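You operate a simulated robot arm through the tools that you are given. There is no shell and no other tool.

You run a simulated robot arm. Do the job below in one go: nothing can be reset, and whatever is moved stays where it is left.

## Task
Switch the meter on and test the seated core on its printed range.
Fine: plug in and lid shut for the test; leave both so.

The check looks at the end state, three seconds after you hand in, the way a careful person would. Anything else that was tipped, shoved, dropped, spilled or broken makes it a failure. A push-on lid holds only when it is set on centred and level and pressed home; a screw cap is set on level and turned clockwise until tight.

## Robot
A 7-joint arm with a two-finger parallel gripper, fixed in place. Base frame: the origin is on the floor under the middle of its stand, x ahead of it, y to its left, z up; the work surface is at about z = 77. Readings come in cm, rad, newtons and seconds.
With the tool pointing down near the work surface it reaches from about 22 to 68 cm from the base axis. Its first joint turns from -1.152 to 1.152 rad. Payload 2.4 kg.
The TCP is the grasp point between the finger pads, 3 cm short of the fingertips. In the tool frame z runs along the fingers and y along their closing line. Largest opening 9.4 cm; finger width 2.8, thickness 1; the body of the gripper, 5 by 9.6 cm, starts 5.5 cm behind the TCP.
Orientation is that of the tool frame in the base frame, as [roll, pitch, yaw] about the fixed x, y, z axes, in that order (R = Rz(yaw) Ry(pitch) Rx(roll)). With the fingers straight down and closing along the base's y, the tool's x points along the base's -x, its y along +y and its z along -z.

## Interface
- The arm moves only by the tool move_arm. Its argument "motion" is a list of rows, each an object of numbers (a shift or turn left out is 0, a gripper value left out holds the last): "ax", "ay", "az": the turn, a rotation vector about the tool's x, y, z in rad; "tx", "ty", "tz": the shift along the tool's x, y, z in cm; "gripper": the gripper command, from -1 (fully open) to 1 (shut), values between in proportion. In form: [{"ax": .., "ay": .., "az": .., "tx": .., "ty": .., "tz": .., "gripper": ..}, ...]. A call has 1 to 20 rows; each row shifts and turns the commanded pose from where the row before left it, along the tool's axes as they then stand. A row lasts 0.2 s, in which the tool goes at most 5 cm and 0.15 rad; a call with a longer step from one row to the next is refused whole, and so is a gripper value outside its range. Where a pose cannot be reached the arm comes as near as it can. A force on the tool above 40 N (or 10 N above the force at the start of the call, whichever is more), or a blocked arm, ends the call early, and 0.2 s more pass. The fingers move at their own pace (about 15.3 cm/s each) and stop on an object; they squeeze with about 33 N. The grip force told is the motor's: it shows also when the fingers shut on nothing. Time passes only in rows, and 0.2 s behind the last, so rows that do not move let the fingers close. It gives the time, the measured TCP pose, the force on the tool (base axes), the opening and the grip force at its end, in the units of the frame above (readings bear some noise), with the torque about the TCP (base axes, N m) and any sound that the robot's microphone picked up, and new pictures: "show" is both (left out), scene, wrist or none.
- Cameras (640 x 400 px; columns grow to the right, rows downward): "scene" is fixed at [2.92, 46.56, 144.56]; the picture's right is [-0.86, -0.51, 0.00], its down [-0.32, 0.54, -0.78] and it looks along [0.40, -0.67, -0.63] (base axes); focal length 332 px, centre (320, 200). "wrist" rides on the gripper at [7.6, 1.4, -10.3] in the tool frame; the picture's right is [-0.18, 0.98, 0.00], its down [-0.75, -0.14, -0.64] and it looks along [-0.63, -0.12, 0.77] (tool axes); focal length 243 px, centre (320, 200). There is no depth. A picture from a camera that has moved, and an enlarged one, comes with that camera's place and axes in the base frame and with its lens. The place of the scene camera against the robot may be out by one fixed shift of up to 1.2 cm in any direction.
- enlarge(camera, box): a new picture of the part [left, top, right, bottom] of that camera's present view, enlarged. No time passes.
- close_job(): hands the job in; it is judged then, once.

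Places have to be worked out from the pictures, the camera data and where the tool is seen. Open the gripper and draw the arm clear of the work before you hand the job in, unless the task says otherwise.

The tools are called after "Emit:" by a JSON object that holds its "method" and its "body". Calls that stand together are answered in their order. move_arm: Moves the arm, as the interface text tells. Its arguments: {"type":"object","properties":{"motion":{"type":"array"},"show":{"type":"string","enum":["both","scene","wrist","none"]}},"required":["motion"]} The other tools are called the same way: enlarge (camera, box) takes an enlarged picture of a part of a camera's view; close_job () hands the job in.

At the start:

```text
clock: 0.0
ee_pos: [44.02, 4.37, 117.94]
tcp_rot: [-3.141, 0.001, 3.141]
wrist_force: [-0.3, 0.1, 0.1]
ft_torque: [-0.02, 0.02, 0.01]
grip_width: 9.4
finger_force: 0.0
```

scene: 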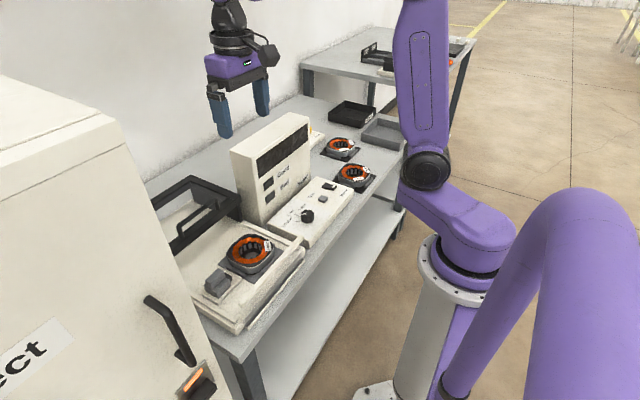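
wrist: 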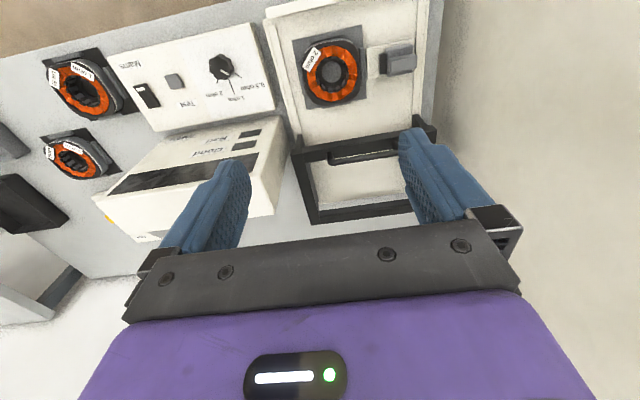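

The wrist view shows a meter with a control panel (rocker switch, button, dial), and a test fixture with a lid and a seated core. I'll enlarge the pictures to read the labels before moving.

Emit:
{"method": "enlarge", "body": {"camera": "wrist", "box": [100, 20, 280, 132]}}

Emit:
{"method": "enlarge", "body": {"camera": "wrist", "box": [260, 0, 450, 120]}}

Emit:
{"method": "enlarge", "body": {"camera": "scene", "box": [180, 200, 340, 300]}}

Emit:
{"method": "enlarge", "body": {"camera": "scene", "box": [220, 110, 380, 210]}}

```text
3.56 times, centred on (190, 76) of wrist
camera zoom: at [36.52, 5.96, 128.25], right [0.18, 0.98, 0.0], down [0.75, -0.14, 0.64], along [0.63, -0.12, -0.77], focal length 863 px, centre (782, 641)
```

zoom: 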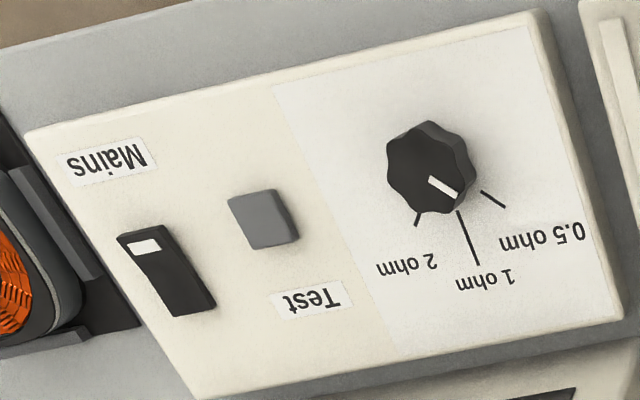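

```text
3.33 times, centred on (355, 60) of wrist
camera zoom: at [36.52, 5.96, 128.25], right [0.18, 0.98, 0.0], down [0.75, -0.14, 0.64], along [0.63, -0.12, -0.77], focal length 809 px, centre (203, 667)
```

zoom: 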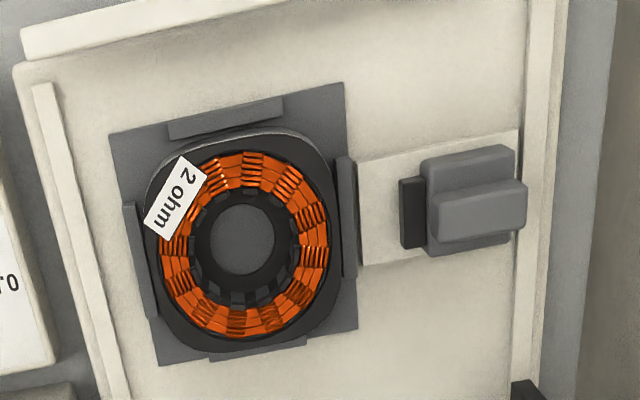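

```text
4.00 times, centred on (260, 250) of scene
camera zoom: at [2.92, 46.56, 144.56], right [-0.86, -0.51, 0.0], down [-0.32, 0.54, -0.78], along [0.4, -0.67, -0.63], focal length 1326 px, centre (560, 0)
```

zoom: 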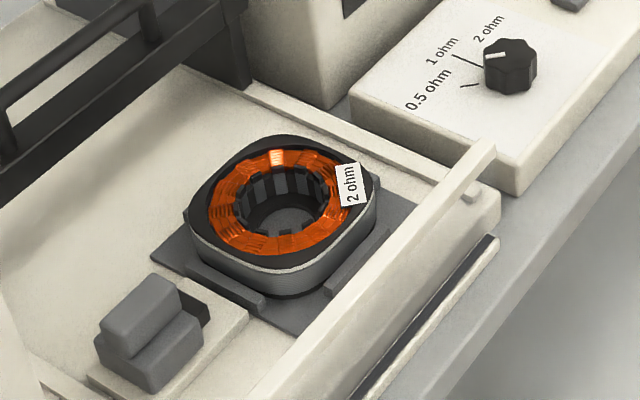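

```text
4.00 times, centred on (300, 160) of scene
camera zoom: at [2.92, 46.56, 144.56], right [-0.86, -0.51, 0.0], down [-0.32, 0.54, -0.78], along [0.4, -0.67, -0.63], focal length 1326 px, centre (400, 360)
```

zoom: 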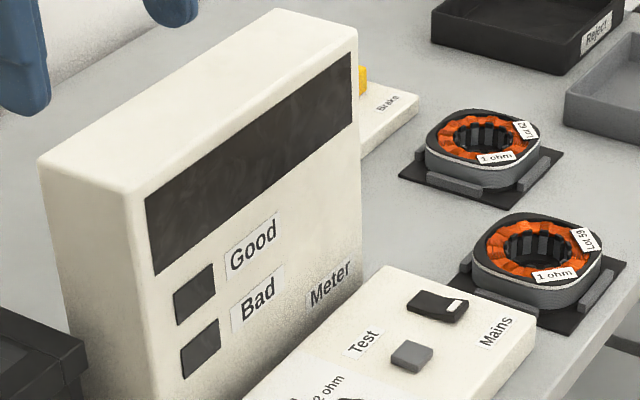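

The seated core is printed "2 ohm" and the dial seems to be on another tick. I'll look closer at the lid, the plug, the brake box and the large machine.

Emit:
{"method": "enlarge", "body": {"camera": "scene", "box": [120, 160, 280, 260]}}

Emit:
{"method": "enlarge", "body": {"camera": "scene", "box": [160, 240, 320, 340]}}

Emit:
{"method": "enlarge", "body": {"camera": "scene", "box": [0, 200, 240, 400]}}

Emit:
{"method": "enlarge", "body": {"camera": "wrist", "box": [270, 110, 460, 229]}}

Emit:
{"method": "enlarge", "body": {"camera": "scene", "box": [270, 180, 350, 230]}}

```text
4.00 times, centred on (200, 210) of scene
camera zoom: at [2.92, 46.56, 144.56], right [-0.86, -0.51, 0.0], down [-0.32, 0.54, -0.78], along [0.4, -0.67, -0.63], focal length 1326 px, centre (800, 160)
```

zoom: 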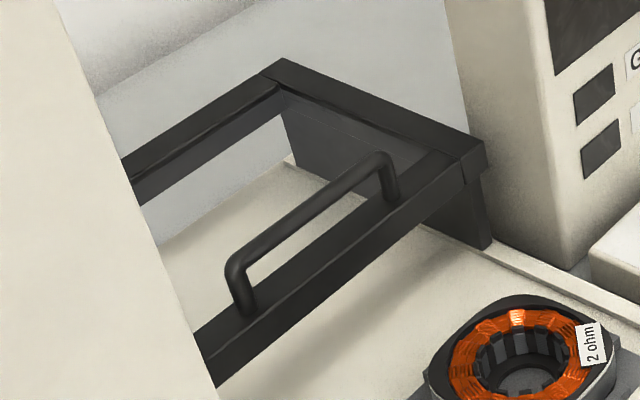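

```text
4.00 times, centred on (240, 290) of scene
camera zoom: at [2.92, 46.56, 144.56], right [-0.86, -0.51, 0.0], down [-0.32, 0.54, -0.78], along [0.4, -0.67, -0.63], focal length 1326 px, centre (640, -160)
```

zoom: 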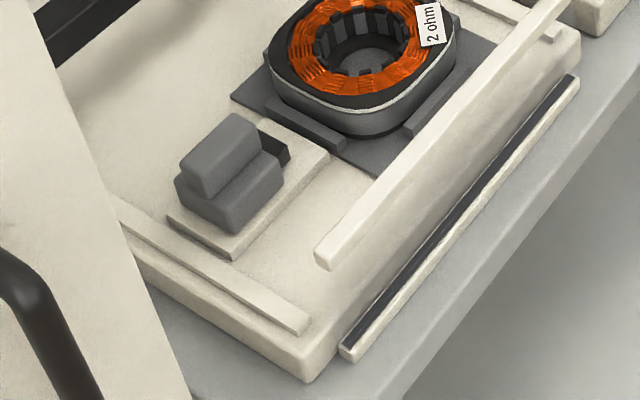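

```text
2.00 times, centred on (120, 300) of scene
camera zoom: at [2.92, 46.56, 144.56], right [-0.86, -0.51, 0.0], down [-0.32, 0.54, -0.78], along [0.4, -0.67, -0.63], focal length 663 px, centre (720, 0)
```

zoom: 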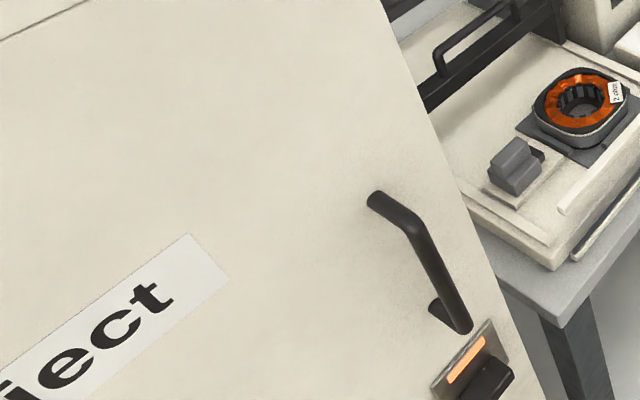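

```text
3.36 times, centred on (365, 170) of wrist
camera zoom: at [36.52, 5.96, 128.25], right [0.18, 0.98, 0.0], down [0.75, -0.14, 0.64], along [0.63, -0.12, -0.77], focal length 816 px, centre (169, 302)
```

zoom: 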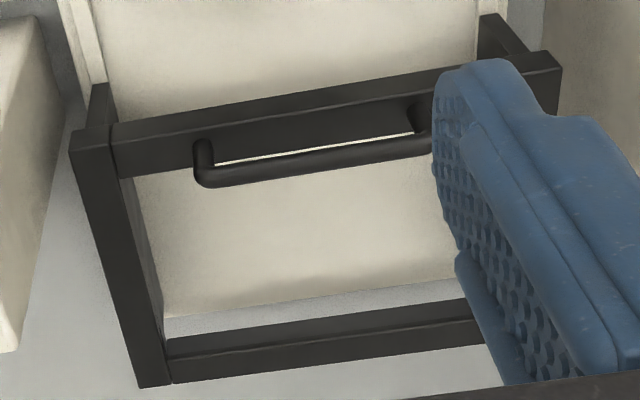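

```text
8.00 times, centred on (310, 205) of scene
camera zoom: at [2.92, 46.56, 144.56], right [-0.86, -0.51, 0.0], down [-0.32, 0.54, -0.78], along [0.4, -0.67, -0.63], focal length 2652 px, centre (400, 160)
```

zoom: 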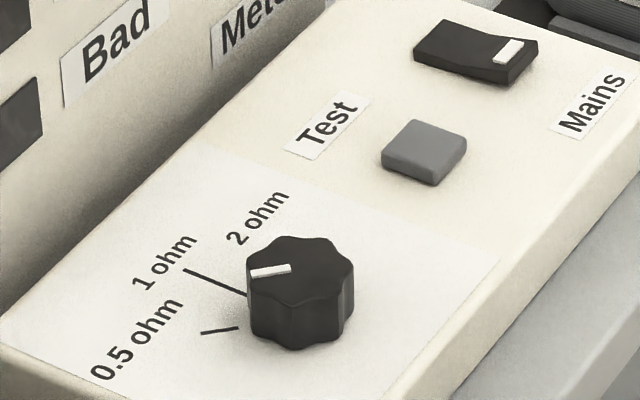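

The lid is a black frame with a bail handle, sitting open at the far end of the fixture at about x 58–77, z 88. The panel is at about x 43, y −13 to −28. I'll move the wrist camera over the panel for a closer look.

Emit:
{"method": "move_arm", "body": {"motion": [{"tx": 1.6, "ty": -3.2, "tz": 2.6, "gripper": -1}, {"tx": 1.6, "ty": -3.2, "tz": 2.6}, {"tx": 1.6, "ty": -3.2, "tz": 2.6}, {"tx": 1.6, "ty": -3.2, "tz": 2.6}, {"tx": 1.6, "ty": -3.2, "tz": 2.6}, {"tx": 1.6, "ty": -3.2, "tz": 2.6}, {"tx": 1.6, "ty": -3.2, "tz": 2.6}], "show": "both"}}

```text
clock: 1.6
ee_pos: [32.63, -18.09, 99.9]
tcp_rot: [-3.141, 0.0, 3.141]
wrist_force: [0.2, 0.3, -0.4]
ft_torque: [0.04, 0.01, 0.02]
grip_width: 9.4
finger_force: 0.0
camera wrist: at [25.24, -16.57, 110.1], right [0.18, 0.98, 0.0], down [0.75, -0.14, 0.64], along [0.63, -0.12, -0.77], focal length 243 px, centre (320, 200)
```

scene: 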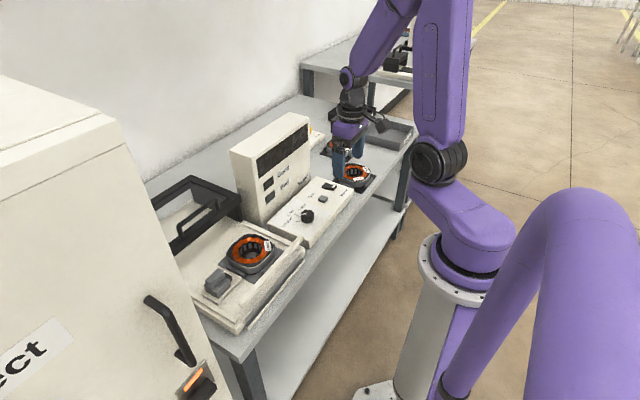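
wrist: 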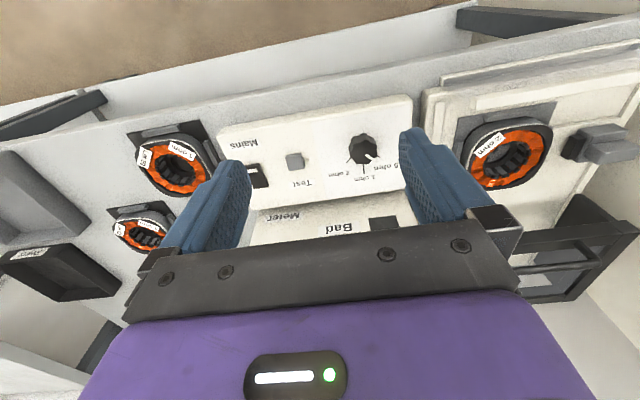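

The panel is now in view between the fingers; I'll enlarge the dial, switch, plug and core.

Emit:
{"method": "enlarge", "body": {"camera": "wrist", "box": [320, 120, 416, 180]}}

Emit:
{"method": "enlarge", "body": {"camera": "wrist", "box": [220, 125, 332, 195]}}

Emit:
{"method": "enlarge", "body": {"camera": "wrist", "box": [420, 80, 640, 218]}}

Emit:
{"method": "enlarge", "body": {"camera": "wrist", "box": [0, 90, 240, 240]}}

Emit:
{"method": "enlarge", "body": {"camera": "wrist", "box": [230, 180, 420, 300]}}

```text
6.67 times, centred on (368, 150) of wrist
camera zoom: at [25.24, -16.57, 110.1], right [0.18, 0.98, 0.0], down [0.75, -0.14, 0.64], along [0.63, -0.12, -0.77], focal length 1618 px, centre (0, 533)
```

zoom: 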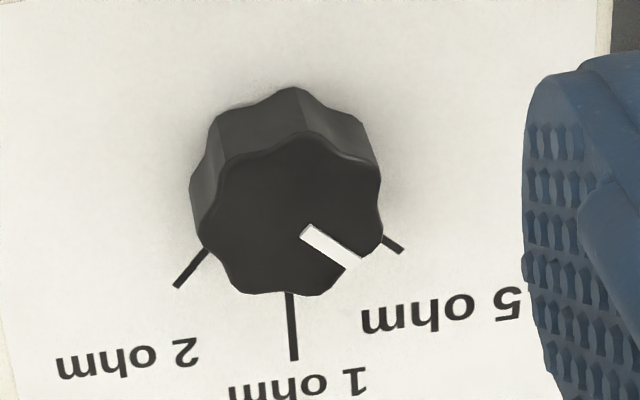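

```text
5.71 times, centred on (276, 160) of wrist
camera zoom: at [25.24, -16.57, 110.1], right [0.18, 0.98, 0.0], down [0.75, -0.14, 0.64], along [0.63, -0.12, -0.77], focal length 1386 px, centre (571, 429)
```

zoom: 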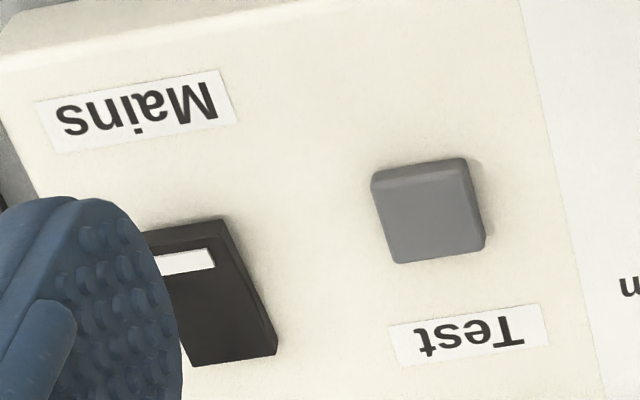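

```text
2.90 times, centred on (530, 149) of wrist
camera zoom: at [25.24, -16.57, 110.1], right [0.18, 0.98, 0.0], down [0.75, -0.14, 0.64], along [0.63, -0.12, -0.77], focal length 703 px, centre (-289, 348)
```

zoom: 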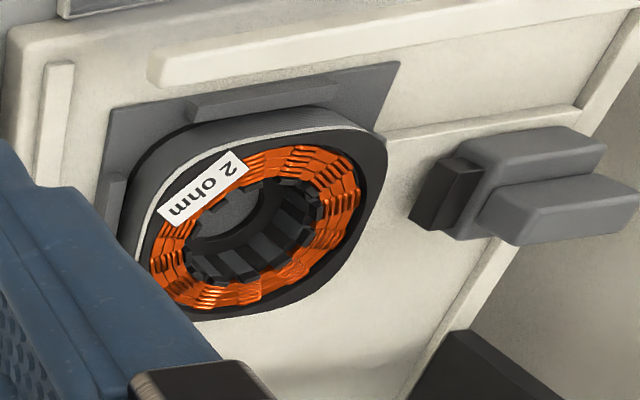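

```text
2.67 times, centred on (120, 165) of wrist
camera zoom: at [25.24, -16.57, 110.1], right [0.18, 0.98, 0.0], down [0.75, -0.14, 0.64], along [0.63, -0.12, -0.77], focal length 647 px, centre (853, 293)
```

zoom: 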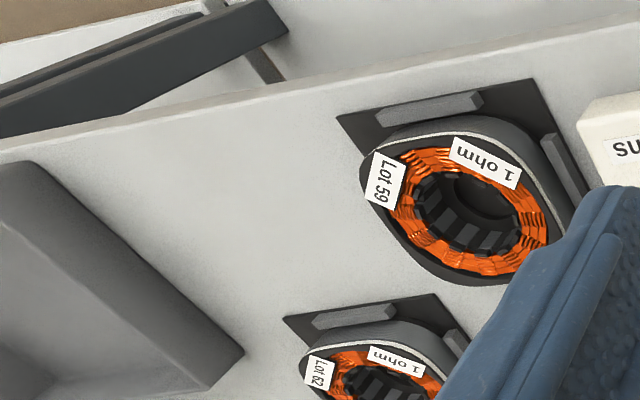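

```text
3.33 times, centred on (325, 240) of wrist
camera zoom: at [25.24, -16.57, 110.1], right [0.18, 0.98, 0.0], down [0.75, -0.14, 0.64], along [0.63, -0.12, -0.77], focal length 809 px, centre (303, 67)
```

zoom: 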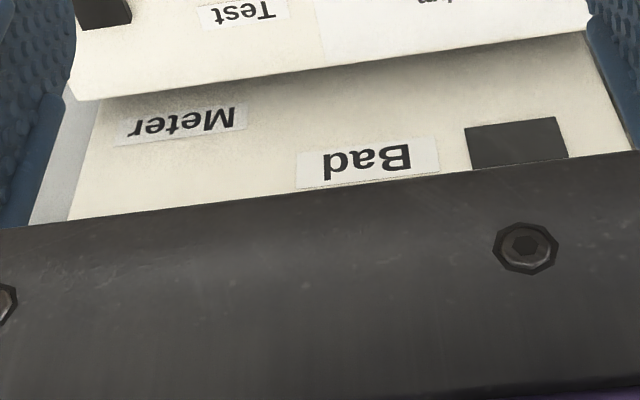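

The pointer stands on 0.5 ohm, so it needs about a quarter turn clockwise to reach 2 ohm. Mains looks off and the display is dark. Next I'll look at the plug and lid from above the fixture, staying high.

Emit:
{"method": "move_arm", "body": {"motion": [{"tx": -0.6, "ty": 4.7}, {"tx": -0.6, "ty": 4.7}, {"tx": -0.6, "ty": 4.7}, {"tx": -0.6, "ty": 4.7}, {"tx": -0.6, "ty": 4.7}, {"tx": -0.6, "ty": 4.7}], "show": "both"}}

```text
clock: 3.0
ee_pos: [36.33, 10.33, 99.9]
tcp_rot: [-3.14, 0.0, -3.141]
wrist_force: [-0.2, 0.6, 0.2]
ft_torque: [0.01, -0.01, 0.0]
grip_width: 9.41
finger_force: 0.1
camera wrist: at [28.86, 11.79, 110.1], right [0.19, 0.98, 0.0], down [0.75, -0.14, 0.64], along [0.63, -0.12, -0.77], focal length 243 px, centre (320, 200)
```

scene: 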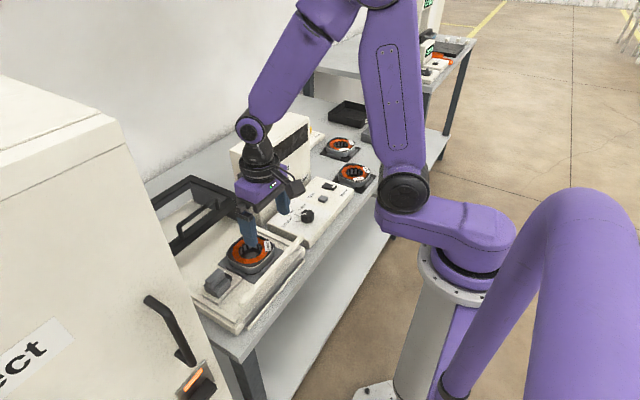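
wrist: 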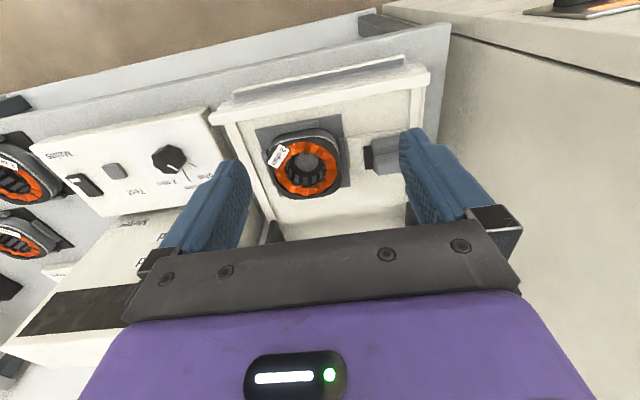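

I see the cabinet wall close on the left (about y 25), so I need clearance there. Enlarging the plug area and the cabinet edge.

Emit:
{"method": "enlarge", "body": {"camera": "wrist", "box": [340, 120, 436, 180]}}

Emit:
{"method": "enlarge", "body": {"camera": "wrist", "box": [360, 0, 640, 175]}}

Emit:
{"method": "enlarge", "body": {"camera": "wrist", "box": [200, 50, 440, 200]}}

Emit:
{"method": "enlarge", "body": {"camera": "wrist", "box": [0, 130, 240, 280]}}

```text
6.67 times, centred on (388, 150) of wrist
camera zoom: at [28.86, 11.79, 110.1], right [0.19, 0.98, 0.0], down [0.75, -0.14, 0.64], along [0.63, -0.12, -0.77], focal length 1618 px, centre (-133, 533)
```

zoom: 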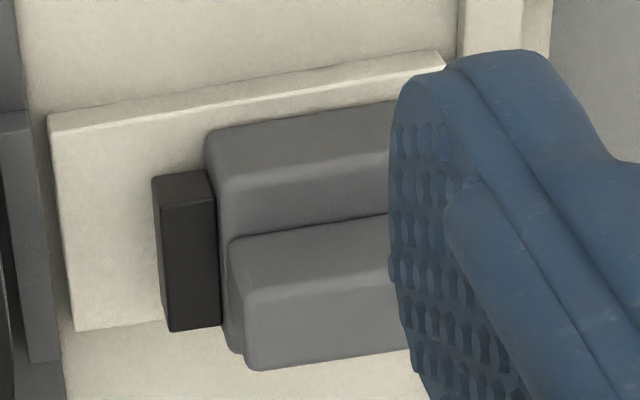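

```text
2.29 times, centred on (500, 88) of wrist
camera zoom: at [28.86, 11.79, 110.1], right [0.19, 0.98, 0.0], down [0.75, -0.14, 0.64], along [0.63, -0.12, -0.77], focal length 555 px, centre (-91, 457)
```

zoom: 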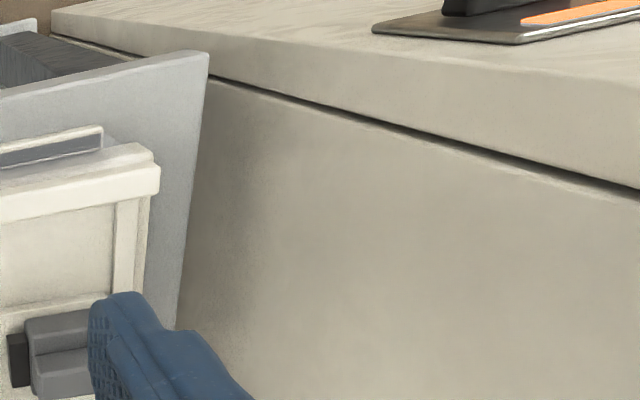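

```text
2.67 times, centred on (320, 125) of wrist
camera zoom: at [28.86, 11.79, 110.1], right [0.19, 0.98, 0.0], down [0.75, -0.14, 0.64], along [0.63, -0.12, -0.77], focal length 647 px, centre (320, 400)
```

zoom: 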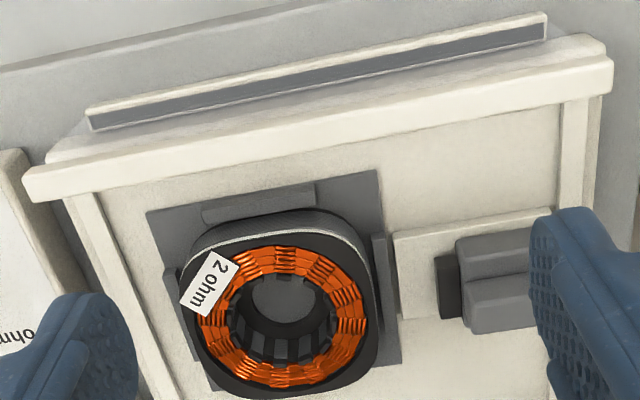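

```text
2.67 times, centred on (120, 205) of wrist
camera zoom: at [28.86, 11.79, 110.1], right [0.19, 0.98, 0.0], down [0.75, -0.14, 0.64], along [0.63, -0.12, -0.77], focal length 647 px, centre (853, 187)
```

zoom: 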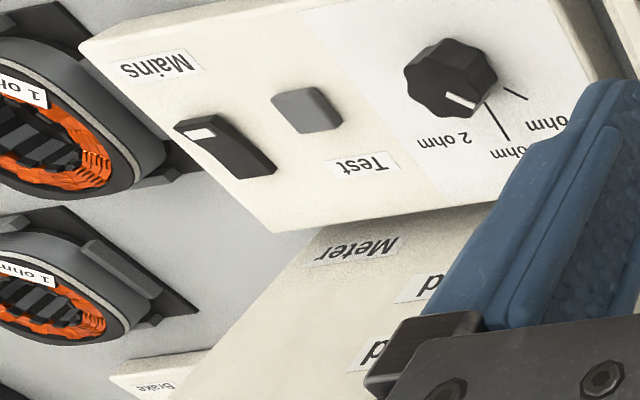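

The cabinet side is beyond the table edge (about y 31), and the seated core's label clearly reads 2 ohm. I need to know whether the plug is seated, so I'll enlarge the scene view of it.

Emit:
{"method": "enlarge", "body": {"camera": "scene", "box": [194, 258, 258, 298]}}

Emit:
{"method": "enlarge", "body": {"camera": "wrist", "box": [356, 130, 412, 165]}}

Emit:
{"method": "enlarge", "body": {"camera": "scene", "box": [220, 230, 316, 290]}}

```text
10.00 times, centred on (226, 278) of scene
camera zoom: at [2.93, 46.56, 144.56], right [-0.86, -0.51, 0.0], down [-0.32, 0.54, -0.78], along [0.4, -0.67, -0.63], focal length 3315 px, centre (1260, -580)
```

zoom: 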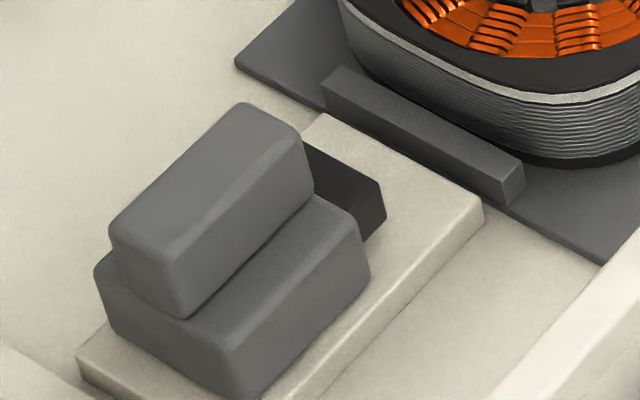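

```text
11.43 times, centred on (384, 148) of wrist
camera zoom: at [28.86, 11.79, 110.1], right [0.19, 0.98, 0.0], down [0.75, -0.14, 0.64], along [0.63, -0.12, -0.77], focal length 2773 px, centre (-411, 800)
```

zoom: 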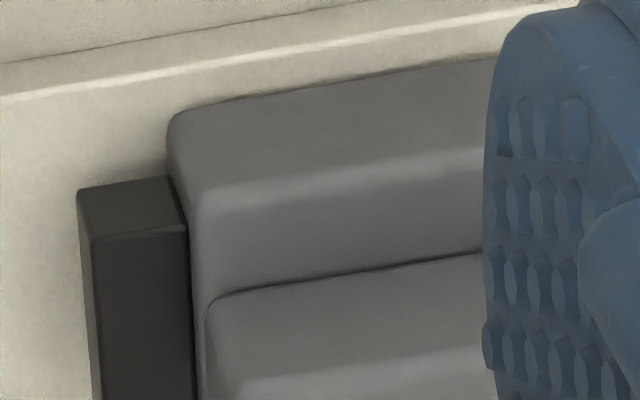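

```text
6.67 times, centred on (268, 260) of scene
camera zoom: at [2.93, 46.56, 144.56], right [-0.86, -0.51, 0.0], down [-0.32, 0.54, -0.78], along [0.4, -0.67, -0.63], focal length 2210 px, centre (667, -200)
```

zoom: 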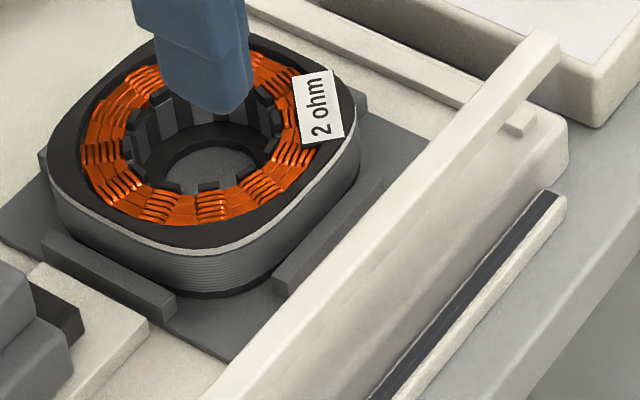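

The plug sits right against a black block, but I can't tell yet whether it's seated. I'll move above the core and turn the wrist a quarter turn. That lets me look at the plug joint from the −y side, and it's also the yaw I need to grip the lid handle.

Emit:
{"method": "move_arm", "body": {"motion": [{"tx": -3, "ty": -0.8, "tz": 1.3}, {"tx": -3, "ty": -0.8, "tz": 1.3}, {"tx": -3, "ty": -0.9, "tz": 1.3}, {"az": -0.1428}, {"az": -0.1428}, {"az": -0.1428}, {"az": -0.1428}, {"az": -0.1428}, {"az": -0.1428}, {"az": -0.1428}, {"az": -0.1428}, {"az": -0.1428}, {"az": -0.1428}, {"az": -0.1428}], "show": "both"}}

```text
clock: 6.0
ee_pos: [45.41, 7.64, 95.94]
tcp_rot: [3.142, 0.0, -1.57]
wrist_force: [-0.1, 0.0, 0.0]
ft_torque: [0.01, 0.0, 0.01]
grip_width: 9.4
finger_force: 0.1
camera wrist: at [44.12, 0.2, 106.11], right [-0.98, 0.18, 0.0], down [0.14, 0.75, 0.64], along [0.12, 0.63, -0.77], focal length 243 px, centre (320, 200)
```

scene: 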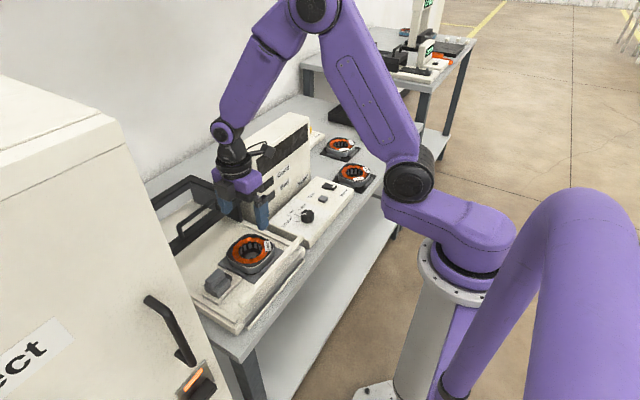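
wrist: 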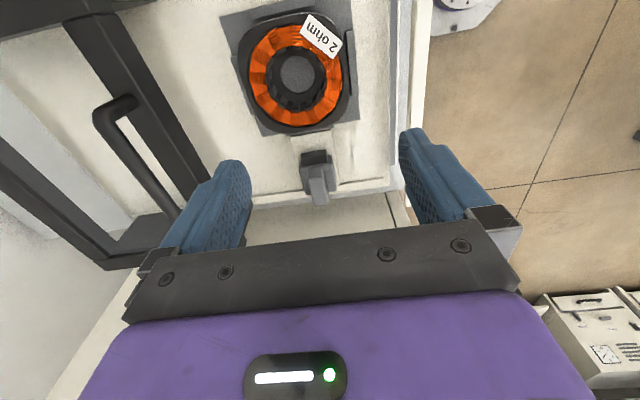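

Good view from the −y side; enlarging the plug, lid and rails.

Emit:
{"method": "enlarge", "body": {"camera": "wrist", "box": [272, 130, 368, 210]}}

Emit:
{"method": "enlarge", "body": {"camera": "wrist", "box": [0, 0, 240, 270]}}

Emit:
{"method": "enlarge", "body": {"camera": "wrist", "box": [200, 0, 440, 150]}}

```text
5.00 times, centred on (320, 170) of wrist
camera zoom: at [44.12, 0.2, 106.11], right [-0.98, 0.18, 0.0], down [0.14, 0.75, 0.64], along [0.12, 0.63, -0.77], focal length 1213 px, centre (320, 350)
```

zoom: 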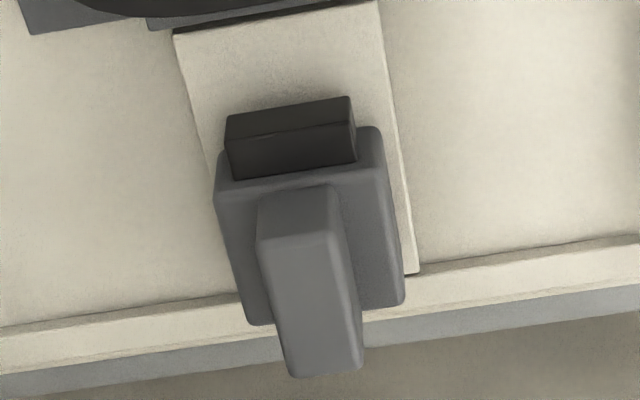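

```text
1.48 times, centred on (120, 135) of wrist
camera zoom: at [44.12, 0.2, 106.11], right [-0.98, 0.18, 0.0], down [0.14, 0.75, 0.64], along [0.12, 0.63, -0.77], focal length 359 px, centre (616, 296)
```

zoom: 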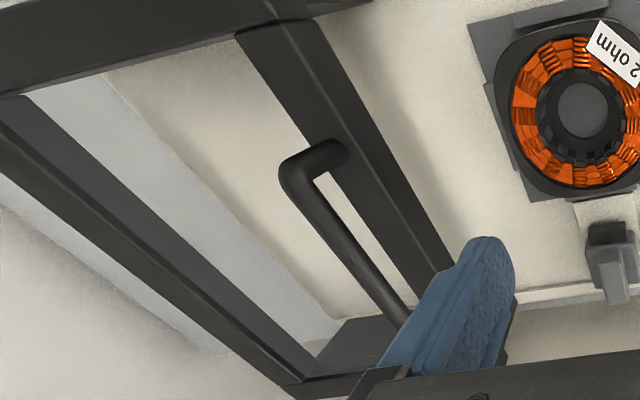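

```text
2.67 times, centred on (320, 75) of wrist
camera zoom: at [44.12, 0.2, 106.11], right [-0.98, 0.18, 0.0], down [0.14, 0.75, 0.64], along [0.12, 0.63, -0.77], focal length 647 px, centre (320, 533)
```

zoom: 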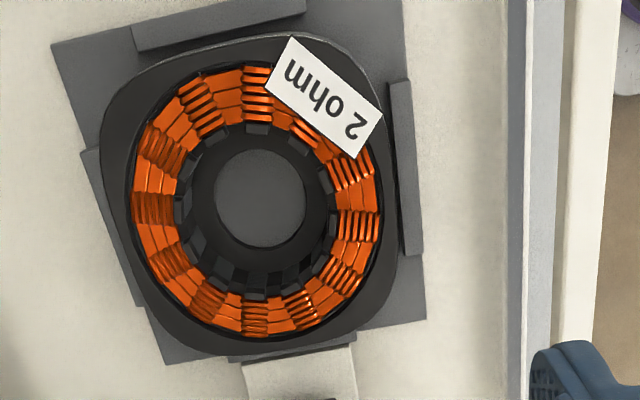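

The plug's gripping fin runs along y at about x 47.8, y 18, with a black block on its −y side. The present yaw suits the fin, so I'll move above it and check the alignment.

Emit:
{"method": "move_arm", "body": {"motion": [{"tx": -3.1, "ty": -0.8, "tz": 1.3}, {"tx": -3.1, "ty": -0.8, "tz": 1.3}, {"tx": -3.1, "ty": -0.8, "tz": 1.4}], "show": "both"}}

```text
clock: 6.8
ee_pos: [47.86, 17.03, 91.96]
tcp_rot: [3.14, -0.001, -1.571]
wrist_force: [-0.4, -0.5, -0.8]
ft_torque: [0.01, -0.03, 0.02]
grip_width: 9.4
finger_force: 0.1
camera wrist: at [46.47, 9.52, 102.1], right [-0.98, 0.18, 0.0], down [0.14, 0.75, 0.64], along [0.12, 0.63, -0.77], focal length 243 px, centre (320, 200)
```

scene: 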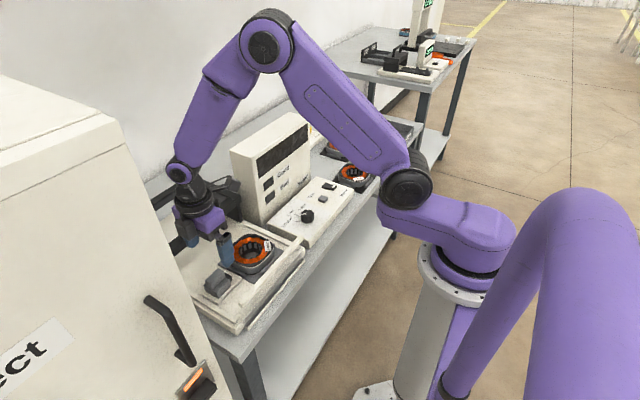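
wrist: 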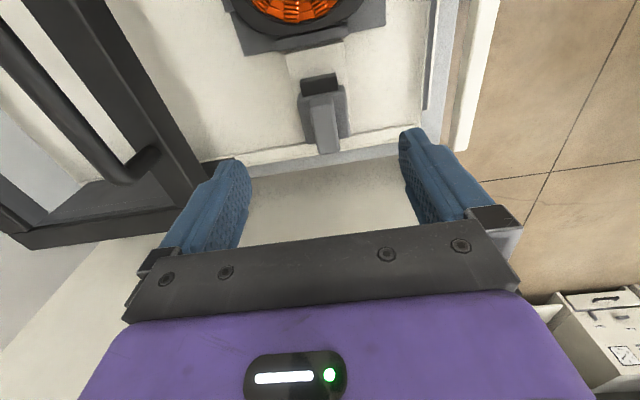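

Closer look at the plug joint from this angle.

Emit:
{"method": "enlarge", "body": {"camera": "wrist", "box": [272, 60, 368, 160]}}

Emit:
{"method": "enlarge", "body": {"camera": "scene", "box": [180, 210, 276, 310]}}

```text
4.00 times, centred on (320, 110) of wrist
camera zoom: at [46.47, 9.52, 102.1], right [-0.98, 0.18, 0.0], down [0.14, 0.75, 0.64], along [0.12, 0.63, -0.77], focal length 970 px, centre (320, 560)
```

zoom: 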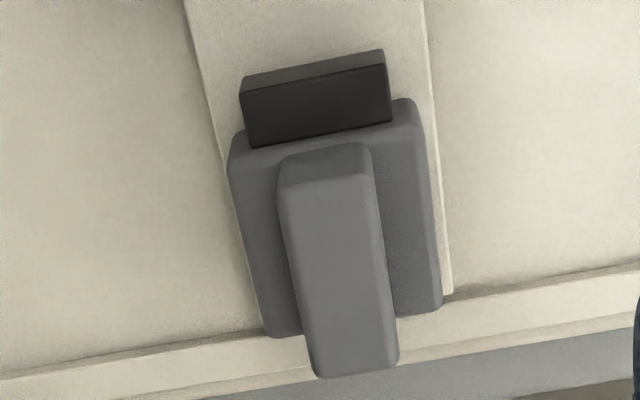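

```text
4.00 times, centred on (228, 260) of scene
camera zoom: at [2.93, 46.55, 144.56], right [-0.86, -0.51, 0.0], down [-0.32, 0.54, -0.78], along [0.4, -0.67, -0.63], focal length 1326 px, centre (688, -40)
```

zoom: 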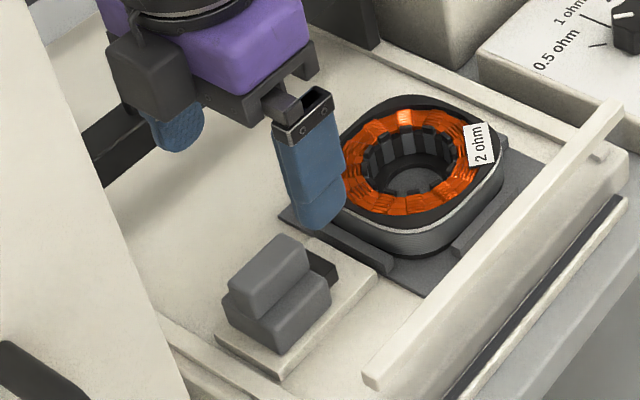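

The fin top is at about (47.7, 18.2, 82), 2 cm thick in x. I'll part-close the fingers to about 3.6 cm and lower them around the fin, stopping just short of the plug body.

Emit:
{"method": "move_arm", "body": {"motion": [{"tx": -0.8, "ty": 0.2, "tz": 2.5, "gripper": 0.23}, {"tz": 2.0}, {"tz": 1.5}, {"tz": 1.0}, {"tz": 0.5}, {}], "show": "both"}}

```text
clock: 8.2
ee_pos: [47.55, 17.85, 84.44]
tcp_rot: [3.141, -0.001, -1.571]
wrist_force: [-0.4, -0.1, -0.2]
ft_torque: [0.03, 0.02, 0.0]
grip_width: 3.58
finger_force: 0.1
camera wrist: at [46.33, 10.26, 94.62], right [-0.98, 0.18, 0.0], down [0.14, 0.75, 0.64], along [0.12, 0.63, -0.77], focal length 243 px, centre (320, 200)
```

scene: 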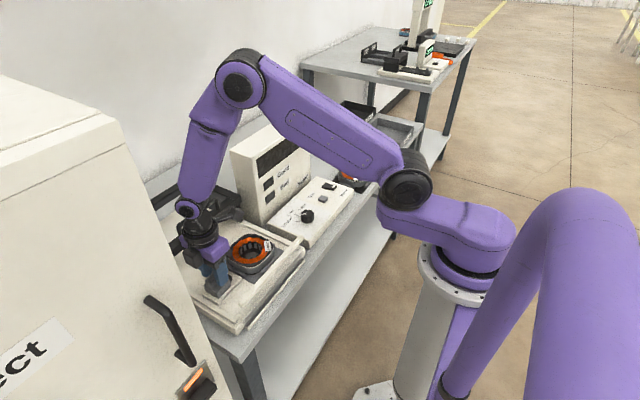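
wrist: 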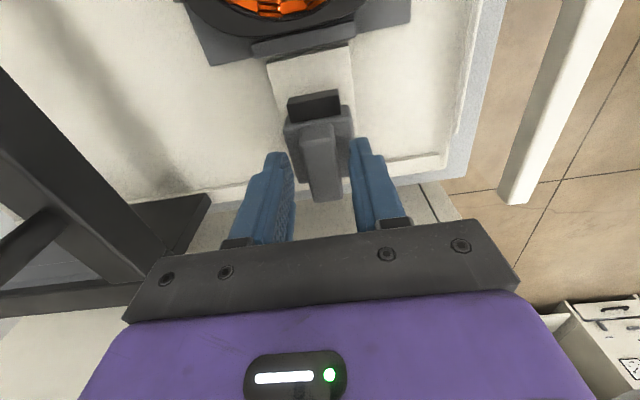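

Emit:
{"method": "enlarge", "body": {"camera": "wrist", "box": [240, 80, 400, 230]}}

Emit:
{"method": "enlarge", "body": {"camera": "scene", "box": [170, 220, 290, 310]}}

```text
2.67 times, centred on (320, 155) of wrist
camera zoom: at [46.33, 10.26, 94.62], right [-0.98, 0.18, 0.0], down [0.14, 0.75, 0.64], along [0.12, 0.63, -0.77], focal length 647 px, centre (320, 320)
```

zoom: 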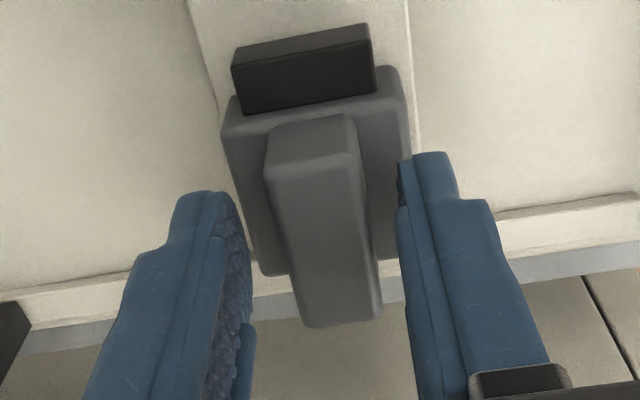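

```text
4.44 times, centred on (230, 265) of scene
camera zoom: at [2.92, 46.56, 144.56], right [-0.86, -0.51, 0.0], down [-0.32, 0.54, -0.78], along [0.4, -0.67, -0.63], focal length 1473 px, centre (720, -89)
```

zoom: 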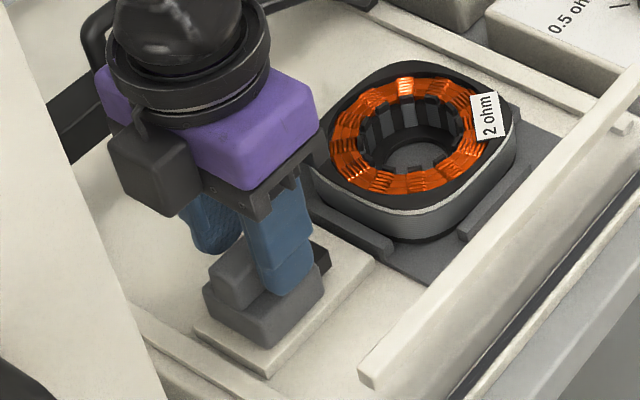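

The fingers straddle the fin with no contact. I'll lower slowly by about 0.6 cm, watching force, before closing.

Emit:
{"method": "move_arm", "body": {"motion": [{"tz": 0.2}, {"tz": 0.2}, {"tz": 0.2}, {}], "show": "none"}}

```text
clock: 9.2
ee_pos: [47.49, 17.79, 83.93]
tcp_rot: [-3.141, -0.001, -1.57]
wrist_force: [-0.5, -0.2, 0.0]
ft_torque: [0.04, 0.04, -0.02]
grip_width: 3.62
finger_force: 0.0
```

No contact yet with tips at about z 81. Closing on the fin.

Emit:
{"method": "move_arm", "body": {"motion": [{"gripper": 0.5}, {"gripper": 0.6}, {"gripper": 1}, {}], "show": "both"}}

```text
clock: 10.2
ee_pos: [47.47, 17.8, 83.86]
tcp_rot: [-3.142, -0.001, -1.57]
wrist_force: [-9.1, -0.1, 1.4]
ft_torque: [-0.52, -0.07, -0.09]
grip_width: 1.99
finger_force: 45.1
camera wrist: at [46.25, 10.27, 94.07], right [-0.98, 0.18, 0.0], down [0.14, 0.75, 0.64], along [0.12, 0.63, -0.77], focal length 243 px, centre (320, 200)
```

scene: 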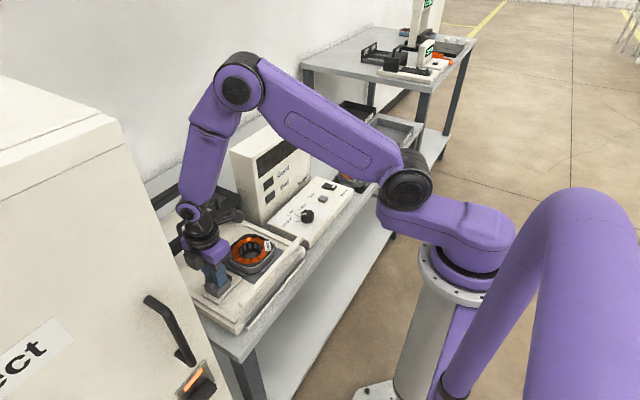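
wrist: 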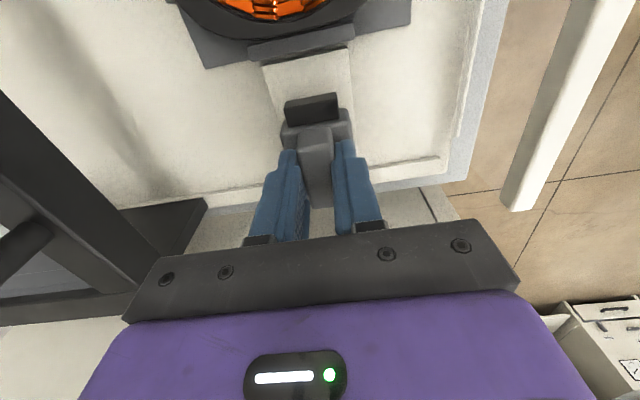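

The fin is held (2.0 cm), with a 9 N side load that I'll relieve by shifting +x a little. Then I'll push gently toward the black block (−y) in small steps to feel whether the plug is seated.

Emit:
{"method": "move_arm", "body": {"motion": [{"ty": -0.15}, {"tx": 0.15}, {"tx": 0.15}, {}], "show": "wrist"}}

```text
clock: 11.2
ee_pos: [47.49, 17.53, 83.85]
tcp_rot: [3.136, -0.004, -1.569]
wrist_force: [-26.8, 0.9, 9.5]
ft_torque: [1.38, -0.12, -0.04]
grip_width: 1.98
finger_force: 45.6
camera wrist: at [46.29, 10.0, 94.08], right [-0.98, 0.18, 0.0], down [0.14, 0.76, 0.64], along [0.11, 0.63, -0.77], focal length 243 px, centre (320, 200)
```

wrist: 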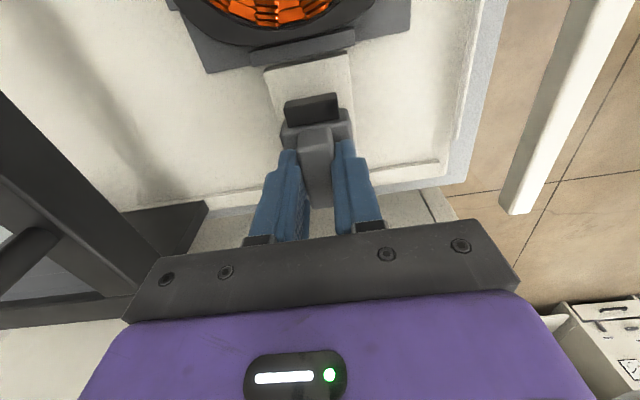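

The side load grew, so I shifted the wrong way. I'll shift back −x by 0.23 cm to relieve it and re-read.

Emit:
{"method": "move_arm", "body": {"motion": [{"ty": 0.12}, {"ty": 0.11}, {}], "show": "wrist"}}

Emit:
{"method": "enlarge", "body": {"camera": "wrist", "box": [240, 30, 400, 220]}}

```text
clock: 12.0
ee_pos: [47.44, 17.45, 83.91]
tcp_rot: [3.141, -0.002, -1.571]
wrist_force: [-10.8, -1.3, -0.6]
ft_torque: [-1.43, 0.16, 0.17]
grip_width: 2.01
finger_force: 45.4
camera wrist: at [46.22, 9.93, 94.06], right [-0.98, 0.18, 0.0], down [0.14, 0.75, 0.64], along [0.12, 0.63, -0.77], focal length 243 px, centre (320, 200)
```

wrist: 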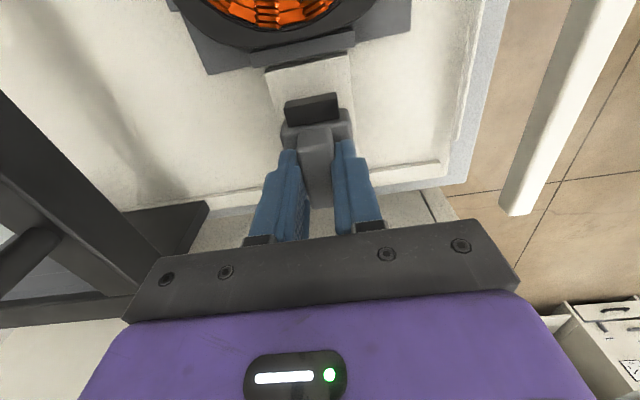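

```text
2.11 times, centred on (320, 125) of wrist
camera zoom: at [46.22, 9.93, 94.06], right [-0.98, 0.18, 0.0], down [0.14, 0.75, 0.64], along [0.12, 0.63, -0.77], focal length 511 px, centre (320, 358)
```

zoom: 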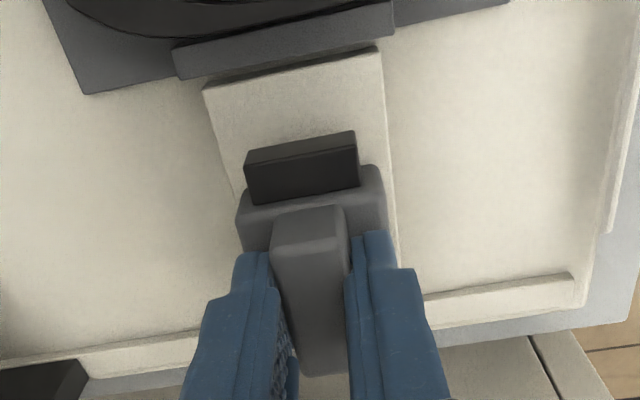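

Comparing with the fixed scene camera to see whether the plug moved.

Emit:
{"method": "enlarge", "body": {"camera": "scene", "box": [170, 220, 290, 310]}}

Emit:
{"method": "enlarge", "body": {"camera": "scene", "box": [194, 258, 258, 298]}}

```text
4.44 times, centred on (230, 265) of scene
camera zoom: at [2.9, 46.56, 144.56], right [-0.86, -0.51, 0.0], down [-0.32, 0.54, -0.78], along [0.4, -0.67, -0.63], focal length 1473 px, centre (720, -89)
```

zoom: 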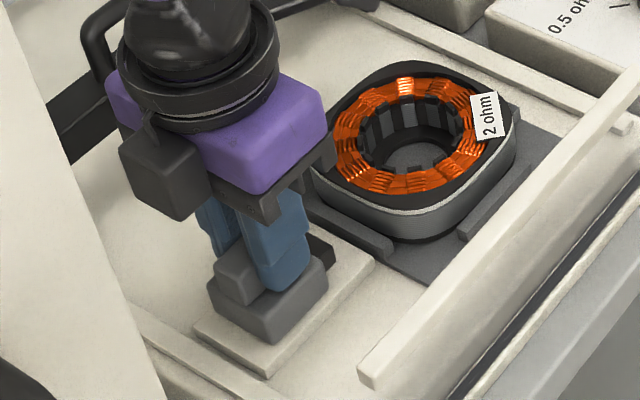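

```text
10.00 times, centred on (226, 278) of scene
camera zoom: at [2.9, 46.56, 144.56], right [-0.86, -0.51, 0.0], down [-0.32, 0.54, -0.78], along [0.4, -0.67, -0.63], focal length 3315 px, centre (1260, -580)
```

zoom: 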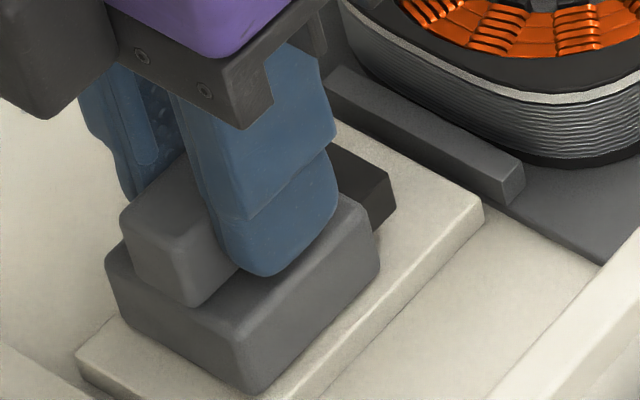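

The whole plug, black nose included, moved with the gripper by about 0.35 cm toward the core. So it was out, and it slides in −y. I'll ease the side load a bit more and keep sliding it in.

Emit:
{"method": "move_arm", "body": {"motion": [{"ty": 0.09}, {"tx": 0.25}, {"tx": 0.25}, {"tx": 0.25}, {"tx": 0.25}, {}], "show": "both"}}

```text
clock: 13.4
ee_pos: [47.42, 16.44, 83.91]
tcp_rot: [-3.139, 0.0, -1.57]
wrist_force: [-1.6, 1.5, -6.7]
ft_torque: [1.39, 0.2, 0.2]
grip_width: 1.96
finger_force: 44.6
camera wrist: at [46.18, 9.03, 94.05], right [-0.98, 0.18, 0.0], down [0.14, 0.75, 0.64], along [0.12, 0.63, -0.77], focal length 243 px, centre (320, 200)
```

scene: 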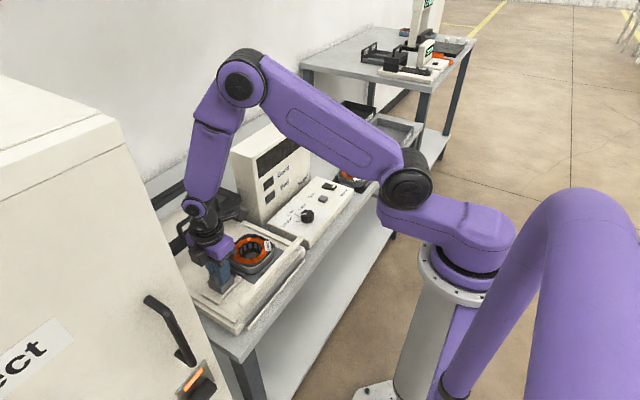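
wrist: 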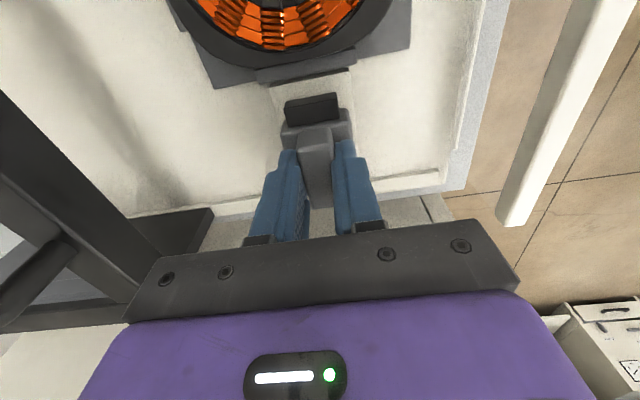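

The plug slides freely (side load now about 1.6 N). Continuing another 1 cm.

Emit:
{"method": "move_arm", "body": {"motion": [{"tx": 0.25}, {"tx": 0.25}, {"tx": 0.25}, {"tx": 0.25}, {}], "show": "both"}}

Emit:
{"method": "enlarge", "body": {"camera": "scene", "box": [194, 258, 258, 298]}}

Emit:
{"method": "enlarge", "body": {"camera": "wrist", "box": [240, 30, 400, 220]}}

```text
clock: 14.6
ee_pos: [47.58, 15.51, 83.93]
tcp_rot: [-3.14, 0.0, -1.57]
wrist_force: [5.0, 1.6, -2.9]
ft_torque: [1.01, 0.04, 0.17]
grip_width: 1.97
finger_force: 44.7
camera wrist: at [46.19, 8.03, 94.05], right [-0.98, 0.18, 0.0], down [0.14, 0.75, 0.64], along [0.12, 0.63, -0.77], focal length 243 px, centre (320, 200)
```

scene: 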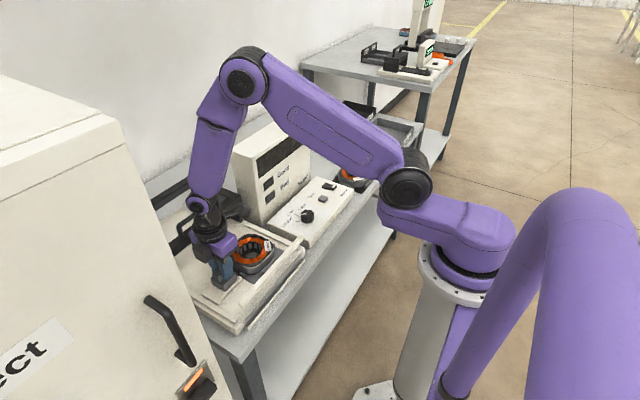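
wrist: 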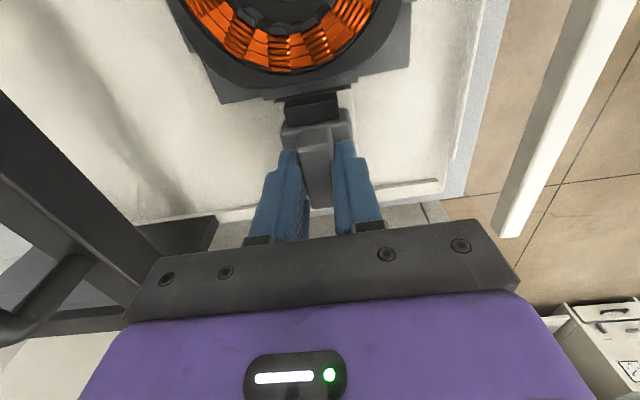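

```text
10.00 times, centred on (226, 278) of scene
camera zoom: at [2.94, 46.56, 144.56], right [-0.86, -0.51, 0.0], down [-0.32, 0.54, -0.78], along [0.4, -0.67, -0.63], focal length 3315 px, centre (1260, -580)
```

zoom: 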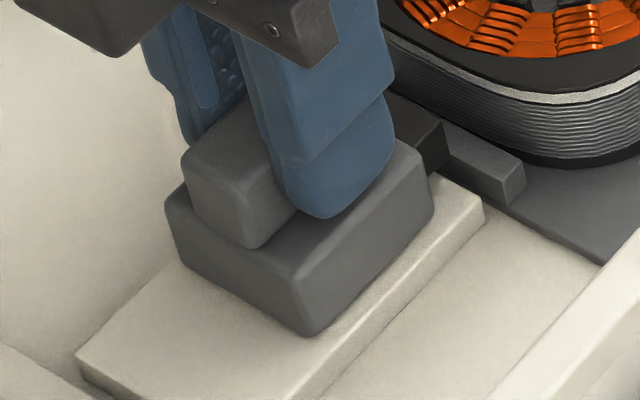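

```text
2.11 times, centred on (320, 125) of wrist
camera zoom: at [46.19, 8.03, 94.05], right [-0.98, 0.18, 0.0], down [0.14, 0.75, 0.64], along [0.12, 0.63, -0.77], focal length 511 px, centre (320, 358)
```

zoom: 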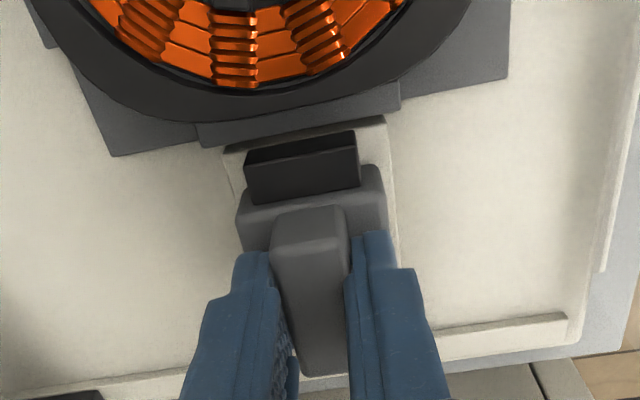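

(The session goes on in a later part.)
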